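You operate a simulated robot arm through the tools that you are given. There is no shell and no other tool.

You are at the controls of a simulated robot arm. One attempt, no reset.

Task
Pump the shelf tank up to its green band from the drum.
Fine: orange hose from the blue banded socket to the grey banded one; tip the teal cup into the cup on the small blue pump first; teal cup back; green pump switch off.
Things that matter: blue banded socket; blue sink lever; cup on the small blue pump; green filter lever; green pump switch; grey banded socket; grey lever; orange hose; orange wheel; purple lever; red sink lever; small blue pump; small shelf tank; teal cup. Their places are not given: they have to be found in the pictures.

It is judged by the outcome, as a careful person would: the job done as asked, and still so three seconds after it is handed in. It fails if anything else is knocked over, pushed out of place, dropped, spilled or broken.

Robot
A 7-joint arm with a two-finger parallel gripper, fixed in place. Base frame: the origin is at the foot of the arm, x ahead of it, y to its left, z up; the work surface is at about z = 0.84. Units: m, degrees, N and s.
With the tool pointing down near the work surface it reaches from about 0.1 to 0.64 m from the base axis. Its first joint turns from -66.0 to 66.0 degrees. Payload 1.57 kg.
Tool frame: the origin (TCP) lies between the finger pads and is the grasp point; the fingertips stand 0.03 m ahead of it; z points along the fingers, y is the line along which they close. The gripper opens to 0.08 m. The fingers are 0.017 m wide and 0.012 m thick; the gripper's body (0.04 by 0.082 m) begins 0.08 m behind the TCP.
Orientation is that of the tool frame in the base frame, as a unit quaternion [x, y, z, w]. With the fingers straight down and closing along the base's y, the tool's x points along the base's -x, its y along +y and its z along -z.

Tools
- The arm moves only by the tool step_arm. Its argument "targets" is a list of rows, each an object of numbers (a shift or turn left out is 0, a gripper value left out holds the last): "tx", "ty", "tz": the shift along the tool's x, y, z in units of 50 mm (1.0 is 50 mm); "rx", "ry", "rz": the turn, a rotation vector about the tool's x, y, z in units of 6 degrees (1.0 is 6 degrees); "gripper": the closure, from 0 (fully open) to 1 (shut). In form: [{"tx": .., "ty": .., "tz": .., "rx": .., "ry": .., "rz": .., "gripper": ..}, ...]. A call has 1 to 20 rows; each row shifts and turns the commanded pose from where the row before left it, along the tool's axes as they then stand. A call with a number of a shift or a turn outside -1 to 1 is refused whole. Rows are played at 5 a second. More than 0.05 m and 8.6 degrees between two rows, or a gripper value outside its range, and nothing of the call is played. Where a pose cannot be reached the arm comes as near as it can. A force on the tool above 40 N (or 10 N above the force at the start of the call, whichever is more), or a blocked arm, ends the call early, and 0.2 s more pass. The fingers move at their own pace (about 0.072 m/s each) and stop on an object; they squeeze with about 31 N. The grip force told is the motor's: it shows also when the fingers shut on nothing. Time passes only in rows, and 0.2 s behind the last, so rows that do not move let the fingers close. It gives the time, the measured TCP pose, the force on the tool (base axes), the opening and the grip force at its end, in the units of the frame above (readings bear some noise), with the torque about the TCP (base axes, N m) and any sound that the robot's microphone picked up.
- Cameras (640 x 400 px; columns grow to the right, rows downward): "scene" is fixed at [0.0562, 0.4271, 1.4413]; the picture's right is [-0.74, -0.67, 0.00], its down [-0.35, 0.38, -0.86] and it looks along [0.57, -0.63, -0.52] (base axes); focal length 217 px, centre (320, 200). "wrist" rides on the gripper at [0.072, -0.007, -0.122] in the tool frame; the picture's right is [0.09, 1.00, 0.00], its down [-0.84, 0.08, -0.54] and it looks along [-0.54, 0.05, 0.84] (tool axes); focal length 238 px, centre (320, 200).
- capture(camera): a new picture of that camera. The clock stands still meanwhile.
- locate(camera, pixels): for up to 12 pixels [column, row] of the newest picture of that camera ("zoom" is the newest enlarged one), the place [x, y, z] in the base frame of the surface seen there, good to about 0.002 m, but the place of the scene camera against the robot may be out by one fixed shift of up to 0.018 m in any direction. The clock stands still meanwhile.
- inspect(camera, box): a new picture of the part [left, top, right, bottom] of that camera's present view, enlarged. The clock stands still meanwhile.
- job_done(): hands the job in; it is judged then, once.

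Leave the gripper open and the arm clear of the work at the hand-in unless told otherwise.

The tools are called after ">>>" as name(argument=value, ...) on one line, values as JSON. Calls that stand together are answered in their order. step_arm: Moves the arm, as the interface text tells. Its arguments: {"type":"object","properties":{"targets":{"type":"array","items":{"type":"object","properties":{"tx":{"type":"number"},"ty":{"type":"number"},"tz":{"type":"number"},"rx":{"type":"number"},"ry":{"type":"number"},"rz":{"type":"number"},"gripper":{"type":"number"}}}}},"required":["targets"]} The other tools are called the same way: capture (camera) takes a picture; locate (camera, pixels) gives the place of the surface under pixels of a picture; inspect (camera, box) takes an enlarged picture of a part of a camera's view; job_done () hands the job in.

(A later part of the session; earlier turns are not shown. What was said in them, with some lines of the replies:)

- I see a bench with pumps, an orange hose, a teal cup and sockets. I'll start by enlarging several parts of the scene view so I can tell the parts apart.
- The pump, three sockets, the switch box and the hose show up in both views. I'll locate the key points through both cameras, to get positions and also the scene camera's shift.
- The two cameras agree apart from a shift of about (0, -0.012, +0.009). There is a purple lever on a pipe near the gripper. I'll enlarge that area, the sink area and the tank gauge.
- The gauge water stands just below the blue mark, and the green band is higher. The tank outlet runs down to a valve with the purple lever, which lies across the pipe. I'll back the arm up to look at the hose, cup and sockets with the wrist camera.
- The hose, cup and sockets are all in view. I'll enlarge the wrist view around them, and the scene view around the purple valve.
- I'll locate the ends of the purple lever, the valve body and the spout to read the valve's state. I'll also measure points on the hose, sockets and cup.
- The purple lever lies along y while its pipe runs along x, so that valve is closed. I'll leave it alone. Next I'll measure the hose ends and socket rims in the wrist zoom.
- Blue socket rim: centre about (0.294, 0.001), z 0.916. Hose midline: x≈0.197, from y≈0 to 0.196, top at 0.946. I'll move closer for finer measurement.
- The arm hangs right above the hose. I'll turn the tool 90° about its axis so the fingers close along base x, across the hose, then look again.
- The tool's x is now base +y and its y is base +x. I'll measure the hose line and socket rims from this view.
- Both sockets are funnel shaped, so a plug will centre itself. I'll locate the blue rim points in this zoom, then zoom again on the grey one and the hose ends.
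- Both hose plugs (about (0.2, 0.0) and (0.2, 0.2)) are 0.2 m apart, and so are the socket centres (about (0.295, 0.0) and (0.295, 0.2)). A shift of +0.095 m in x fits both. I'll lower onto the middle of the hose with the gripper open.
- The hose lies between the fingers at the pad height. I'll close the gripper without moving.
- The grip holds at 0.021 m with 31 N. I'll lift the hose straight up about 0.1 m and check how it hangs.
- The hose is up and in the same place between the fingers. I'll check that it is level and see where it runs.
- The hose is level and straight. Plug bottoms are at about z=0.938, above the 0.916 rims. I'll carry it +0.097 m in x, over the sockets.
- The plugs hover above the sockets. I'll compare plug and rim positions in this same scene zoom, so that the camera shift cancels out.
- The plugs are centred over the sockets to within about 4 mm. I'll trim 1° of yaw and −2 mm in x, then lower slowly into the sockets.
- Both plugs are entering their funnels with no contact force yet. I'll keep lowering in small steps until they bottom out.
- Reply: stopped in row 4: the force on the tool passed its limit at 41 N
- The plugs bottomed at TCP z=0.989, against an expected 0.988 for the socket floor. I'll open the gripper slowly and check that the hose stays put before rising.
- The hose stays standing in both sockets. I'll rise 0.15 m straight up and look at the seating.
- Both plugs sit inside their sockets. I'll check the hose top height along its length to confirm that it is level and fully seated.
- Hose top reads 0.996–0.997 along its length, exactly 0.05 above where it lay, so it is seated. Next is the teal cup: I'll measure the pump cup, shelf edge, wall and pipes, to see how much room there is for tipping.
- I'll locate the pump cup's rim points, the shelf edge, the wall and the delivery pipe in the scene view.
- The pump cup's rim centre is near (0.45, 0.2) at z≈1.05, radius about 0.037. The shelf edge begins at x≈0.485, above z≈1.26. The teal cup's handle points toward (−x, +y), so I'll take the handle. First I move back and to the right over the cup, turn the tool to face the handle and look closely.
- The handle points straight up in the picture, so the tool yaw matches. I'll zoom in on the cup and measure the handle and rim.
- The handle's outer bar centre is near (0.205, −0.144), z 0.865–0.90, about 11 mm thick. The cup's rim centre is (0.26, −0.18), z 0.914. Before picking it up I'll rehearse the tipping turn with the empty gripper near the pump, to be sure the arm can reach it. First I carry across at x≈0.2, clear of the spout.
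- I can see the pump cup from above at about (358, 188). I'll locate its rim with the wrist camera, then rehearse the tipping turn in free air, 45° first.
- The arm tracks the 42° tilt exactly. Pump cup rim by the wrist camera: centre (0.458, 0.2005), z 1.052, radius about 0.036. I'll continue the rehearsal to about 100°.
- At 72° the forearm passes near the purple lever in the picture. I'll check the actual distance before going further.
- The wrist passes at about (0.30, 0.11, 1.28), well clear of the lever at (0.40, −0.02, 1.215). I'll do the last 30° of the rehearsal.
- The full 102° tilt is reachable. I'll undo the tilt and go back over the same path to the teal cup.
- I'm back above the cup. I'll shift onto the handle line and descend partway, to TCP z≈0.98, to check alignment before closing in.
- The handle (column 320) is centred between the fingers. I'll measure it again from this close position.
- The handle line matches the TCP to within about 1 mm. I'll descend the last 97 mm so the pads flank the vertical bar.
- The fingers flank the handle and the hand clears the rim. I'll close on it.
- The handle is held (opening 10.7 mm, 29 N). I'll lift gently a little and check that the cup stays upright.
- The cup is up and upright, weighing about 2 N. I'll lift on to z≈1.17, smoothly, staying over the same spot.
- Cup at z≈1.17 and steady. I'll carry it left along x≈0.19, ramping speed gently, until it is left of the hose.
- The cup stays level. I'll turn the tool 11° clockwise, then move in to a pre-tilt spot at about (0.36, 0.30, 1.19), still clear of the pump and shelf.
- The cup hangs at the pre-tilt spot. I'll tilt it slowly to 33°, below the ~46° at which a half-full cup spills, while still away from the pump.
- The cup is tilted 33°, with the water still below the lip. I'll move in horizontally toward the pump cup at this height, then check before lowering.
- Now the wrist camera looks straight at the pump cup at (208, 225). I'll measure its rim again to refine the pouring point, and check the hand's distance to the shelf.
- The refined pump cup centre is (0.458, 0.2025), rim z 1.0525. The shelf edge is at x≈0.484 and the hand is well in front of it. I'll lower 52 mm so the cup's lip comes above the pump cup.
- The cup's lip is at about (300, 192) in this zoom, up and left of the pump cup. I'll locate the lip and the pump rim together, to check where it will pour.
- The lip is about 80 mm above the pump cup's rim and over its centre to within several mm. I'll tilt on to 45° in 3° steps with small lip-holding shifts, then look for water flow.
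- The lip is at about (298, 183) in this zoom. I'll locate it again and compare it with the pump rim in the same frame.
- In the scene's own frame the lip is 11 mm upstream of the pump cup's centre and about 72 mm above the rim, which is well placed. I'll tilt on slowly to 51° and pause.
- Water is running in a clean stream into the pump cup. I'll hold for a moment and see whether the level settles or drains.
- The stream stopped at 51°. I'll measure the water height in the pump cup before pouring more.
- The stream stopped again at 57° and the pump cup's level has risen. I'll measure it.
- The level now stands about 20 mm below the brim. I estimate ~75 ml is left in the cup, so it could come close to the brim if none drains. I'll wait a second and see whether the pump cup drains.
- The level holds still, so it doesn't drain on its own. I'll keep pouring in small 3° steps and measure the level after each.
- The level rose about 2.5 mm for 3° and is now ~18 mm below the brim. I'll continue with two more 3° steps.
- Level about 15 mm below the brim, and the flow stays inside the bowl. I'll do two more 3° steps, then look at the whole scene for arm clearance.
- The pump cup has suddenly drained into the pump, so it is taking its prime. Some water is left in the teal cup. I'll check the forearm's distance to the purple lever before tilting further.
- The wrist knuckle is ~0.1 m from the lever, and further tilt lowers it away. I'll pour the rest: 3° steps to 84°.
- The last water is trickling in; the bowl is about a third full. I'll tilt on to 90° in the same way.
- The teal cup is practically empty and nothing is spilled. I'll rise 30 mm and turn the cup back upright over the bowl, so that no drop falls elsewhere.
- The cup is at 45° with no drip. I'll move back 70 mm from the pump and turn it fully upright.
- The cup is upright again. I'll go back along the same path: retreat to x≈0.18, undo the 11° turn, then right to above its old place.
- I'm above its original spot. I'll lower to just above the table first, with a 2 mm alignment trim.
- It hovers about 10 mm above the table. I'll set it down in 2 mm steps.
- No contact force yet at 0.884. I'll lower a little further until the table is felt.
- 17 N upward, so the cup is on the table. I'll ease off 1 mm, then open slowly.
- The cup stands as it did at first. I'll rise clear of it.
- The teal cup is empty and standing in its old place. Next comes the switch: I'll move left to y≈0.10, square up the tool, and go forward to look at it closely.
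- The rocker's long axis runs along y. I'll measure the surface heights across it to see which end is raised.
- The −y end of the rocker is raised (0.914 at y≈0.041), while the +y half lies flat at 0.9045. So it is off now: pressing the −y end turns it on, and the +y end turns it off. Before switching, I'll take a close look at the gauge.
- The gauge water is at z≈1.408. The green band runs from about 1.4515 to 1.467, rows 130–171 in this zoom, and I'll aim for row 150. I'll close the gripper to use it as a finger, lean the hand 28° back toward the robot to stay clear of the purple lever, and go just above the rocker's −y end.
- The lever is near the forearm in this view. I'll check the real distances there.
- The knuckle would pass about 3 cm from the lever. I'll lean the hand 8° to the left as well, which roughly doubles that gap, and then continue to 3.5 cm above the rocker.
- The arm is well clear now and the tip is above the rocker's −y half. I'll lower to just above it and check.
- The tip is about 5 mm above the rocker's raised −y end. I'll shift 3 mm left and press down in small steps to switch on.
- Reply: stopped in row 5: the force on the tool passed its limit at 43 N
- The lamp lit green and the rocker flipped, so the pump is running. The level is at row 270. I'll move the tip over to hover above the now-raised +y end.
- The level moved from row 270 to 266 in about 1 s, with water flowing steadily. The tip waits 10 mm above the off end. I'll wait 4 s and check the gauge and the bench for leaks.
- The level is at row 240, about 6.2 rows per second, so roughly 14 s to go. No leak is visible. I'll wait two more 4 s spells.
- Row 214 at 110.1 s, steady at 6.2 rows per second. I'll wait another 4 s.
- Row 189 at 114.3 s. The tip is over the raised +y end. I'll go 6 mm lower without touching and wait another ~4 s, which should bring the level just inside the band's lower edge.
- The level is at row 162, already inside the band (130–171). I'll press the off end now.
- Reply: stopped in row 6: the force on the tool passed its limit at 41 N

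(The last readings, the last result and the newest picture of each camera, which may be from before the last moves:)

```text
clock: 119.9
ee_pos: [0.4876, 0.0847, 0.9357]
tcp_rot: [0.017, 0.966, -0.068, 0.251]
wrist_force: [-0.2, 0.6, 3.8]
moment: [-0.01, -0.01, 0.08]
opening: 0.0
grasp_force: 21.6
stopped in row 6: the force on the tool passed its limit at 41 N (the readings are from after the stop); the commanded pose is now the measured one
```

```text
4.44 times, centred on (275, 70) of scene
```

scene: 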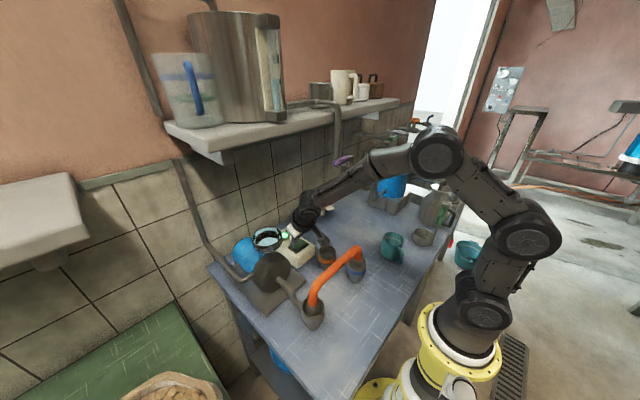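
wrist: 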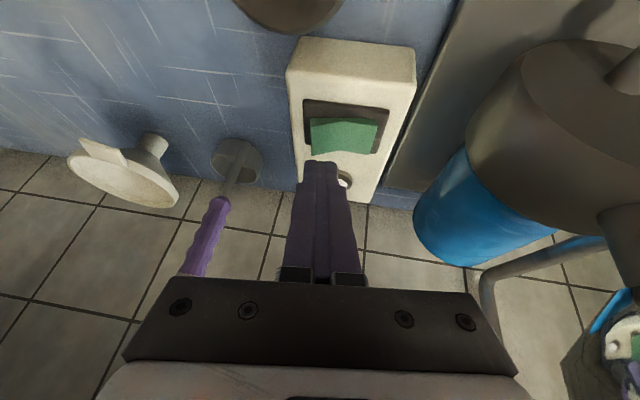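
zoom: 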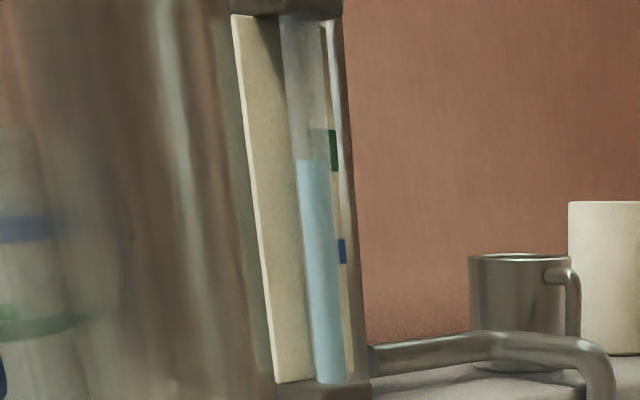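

The lamp is off and the rocker is back in the off position. The level is at row 160, inside the band. I'll lift the tip off and watch whether the level holds.

>>> step_arm(targets=[{"tx": -0.14, "ty": -0.037, "tz": -0.262}, {"tx": -0.281, "ty": -0.074, "tz": -0.524}, {}, {}, {}, {}, {}, {}, {}, {}])

>>> inspect(camera="scene", box=[250, 25, 300, 115])

>>> inspect(camera="scene", box=[262, 45, 292, 75])

>>> inspect(camera="scene", box=[230, 200, 350, 300])

```text
clock: 122.1
ee_pos: [0.4874, 0.0841, 0.9809]
tcp_rot: [0.018, 0.966, -0.068, 0.251]
wrist_force: [0.5, -0.5, -0.1]
moment: [0.04, -0.03, -0.04]
opening: 0.0
grasp_force: 21.3
```

```text
4.44 times, centred on (275, 70) of scene
```

zoom: 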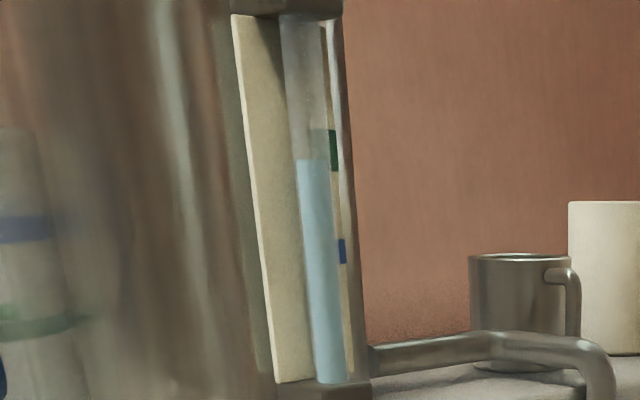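

```text
13.33 times, centred on (277, 60) of scene
```

zoom: 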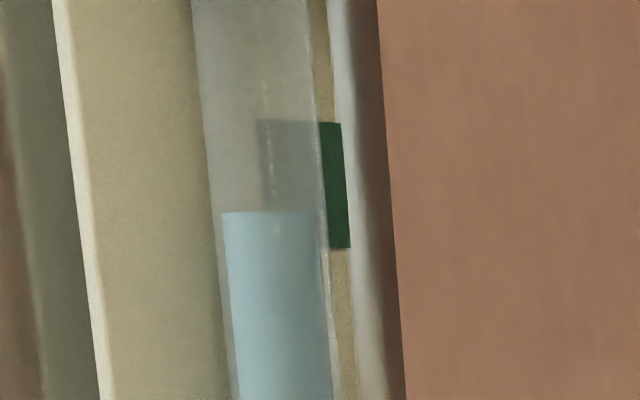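

```text
4.00 times, centred on (290, 250) of scene
```

zoom: 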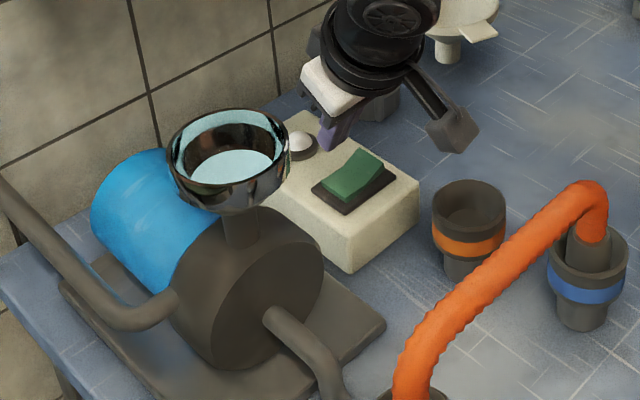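

Level unchanged after 2 s. I'll check the real heights of the water top and the band's edges, to make sure that parallax doesn't fool me.

>>> inspect(camera="scene", box=[262, 45, 292, 75])

>>> locate(camera="zoom", pixels=[[331, 126], [335, 185], [340, 244], [333, 110], [342, 262], [250, 215], [280, 215], [280, 205], [250, 205], [235, 230]])

```text
13.33 times, centred on (277, 60) of scene
```

zoom: 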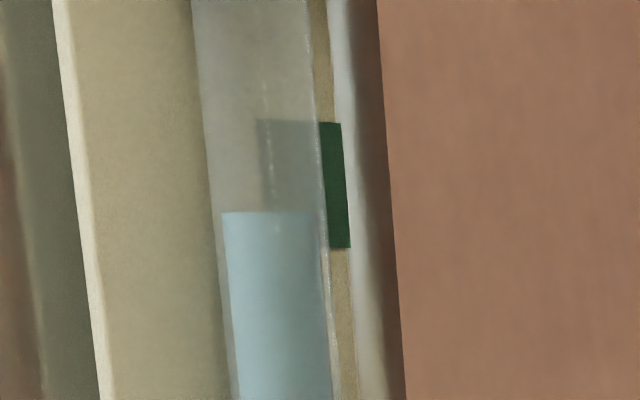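

```text
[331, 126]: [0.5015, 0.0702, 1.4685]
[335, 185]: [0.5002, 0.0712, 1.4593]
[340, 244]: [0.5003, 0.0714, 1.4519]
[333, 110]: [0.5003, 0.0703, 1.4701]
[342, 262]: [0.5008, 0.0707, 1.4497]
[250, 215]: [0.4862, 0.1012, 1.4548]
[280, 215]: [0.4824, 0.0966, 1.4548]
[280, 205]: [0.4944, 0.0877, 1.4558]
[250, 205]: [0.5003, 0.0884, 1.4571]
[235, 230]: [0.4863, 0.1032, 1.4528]
```

Water top is at 1.455, with the band from about 1.4515 to 1.469. The level is inside the band and steady. I'll withdraw the hand back and up along its own axis, away from the lever and the bowl, then straighten and open the gripper.

>>> step_arm(targets=[{"tz": -0.5}, {"tz": -0.7}, {"tz": -0.7}, {"tz": -0.7}, {"tz": -0.6}, {}])

>>> step_arm(targets=[{"rx": -0.67}, {"rx": -0.67}, {"ry": 0.9}, {"ry": 0.95}, {"ry": 0.95}, {"ry": 0.95}, {"ry": 0.92}, {}])

>>> capture(camera="scene")

```text
clock: 123.5
ee_pos: [0.4104, 0.1078, 1.1183]
tcp_rot: [0.018, 0.966, -0.069, 0.25]
wrist_force: [0.2, 0.1, 0.5]
moment: [-0.01, -0.01, 0.0]
opening: 0.0001
grasp_force: 21.1
```

```text
clock: 125.3
ee_pos: [0.41, 0.1069, 1.1181]
tcp_rot: [0.0, 1.0, -0.002, 0.008]
wrist_force: [-0.3, 0.2, -0.1]
moment: [0.0, -0.03, 0.0]
opening: 0.0
grasp_force: 20.7
```

```text
taken
```

scene: 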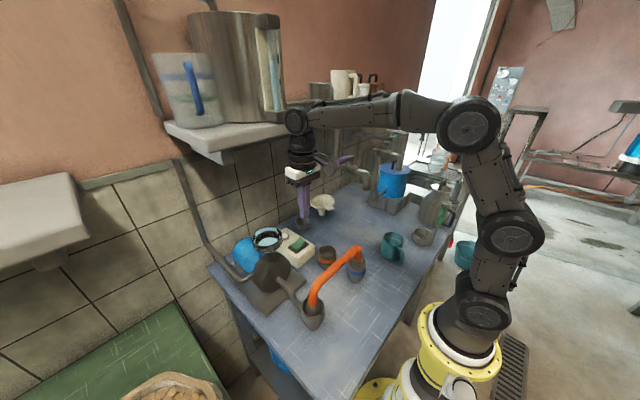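

The hand is upright in front of the shelf. I'll retreat toward the robot, then rise and open the gripper.

>>> step_arm(targets=[{"tx": 0.6}, {"tx": 0.9}, {"tx": 0.9}, {"tx": 0.9}, {"tx": 0.5, "gripper": 0.5}, {"tz": -0.6, "gripper": 0}, {"tz": -0.8}, {"tz": -0.8}, {"tz": -0.8}, {}])

>>> capture(camera="scene")

>>> capture(camera="wrist")

>>> inspect(camera="scene", box=[262, 45, 292, 75])

>>> inspect(camera="scene", box=[220, 190, 420, 340])

```text
clock: 127.5
ee_pos: [0.2196, 0.1072, 1.2666]
tcp_rot: [0.0, 1.0, -0.001, 0.009]
wrist_force: [0.5, 0.0, 0.8]
moment: [-0.02, 0.04, 0.03]
opening: 0.0802
grasp_force: 0.0
```

```text
taken
```

scene: 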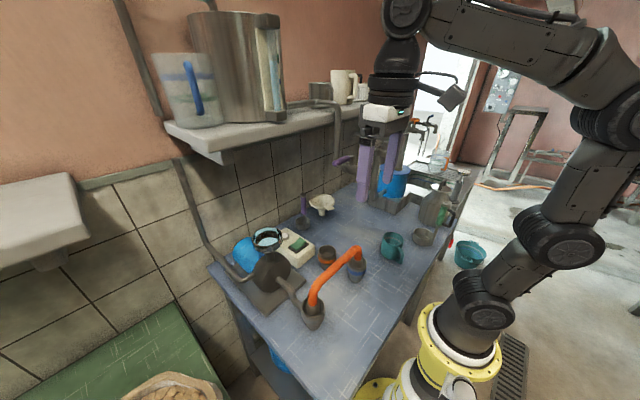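

```text
taken
```

wrist: 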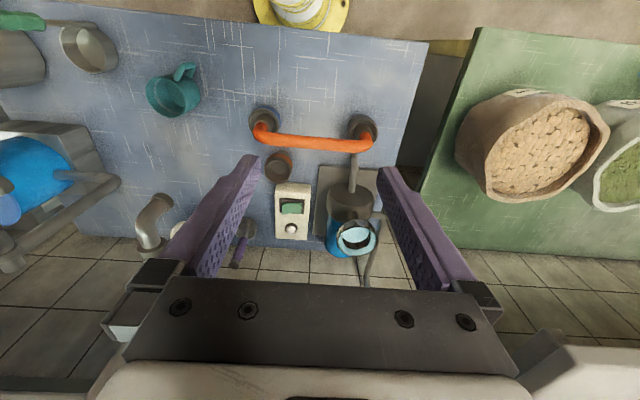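

```text
13.33 times, centred on (277, 60) of scene
```

zoom: 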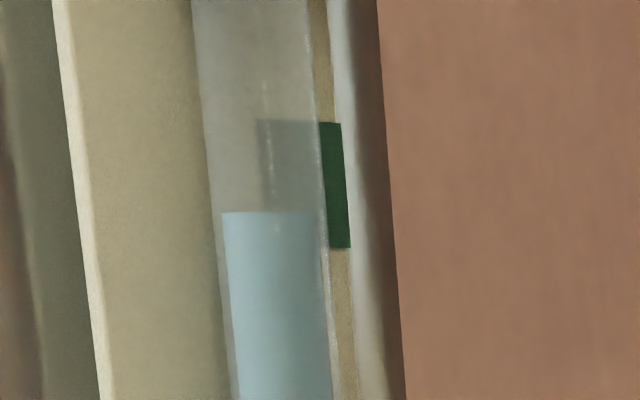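

```text
2.67 times, centred on (320, 265) of scene
```

zoom: 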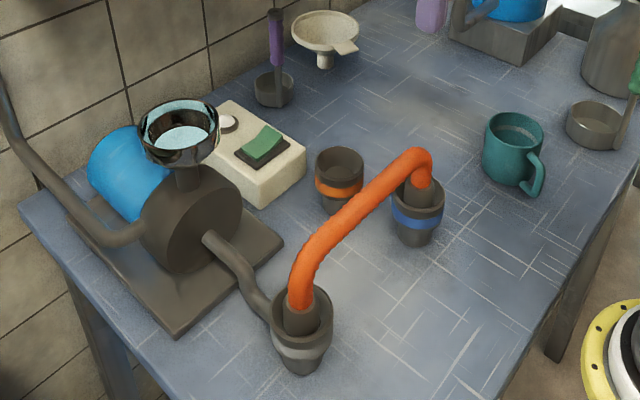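

After 7 s the gauge level is unchanged inside the green band (row 212 of 122–248). The switch is off with its lamp dark. The hose stands in the blue and grey sockets, the teal cup is back in place and nothing else has moved. The gripper is open and the arm is clear, so I'm handing in.

>>> job_done()

```text
The job is handed in.
```

I pumped the shelf tank up into its green band and handed the job in. I haven't seen the judge's result.

- **Hose:** the orange hose stands in the blue banded and grey banded sockets, level and fully seated at both ends.
- **Priming:** I emptied the teal cup into the cup on the small blue pump before switching on, with no spill seen. The pump drew most of that water in; a little is left in its cup.
- **Teal cup:** it is back in its original spot, within about 2 mm.
- **Tank level:** the water is in the lower part of the green band, about 4 mm above its bottom edge in a band about 18 mm tall. It held steady for 7 seconds after switch-off.
- **Pump switch:** the green switch is off and its lamp is dark.

I left the purple lever and the other valves alone. The gripper is open and the arm is clear of the work.
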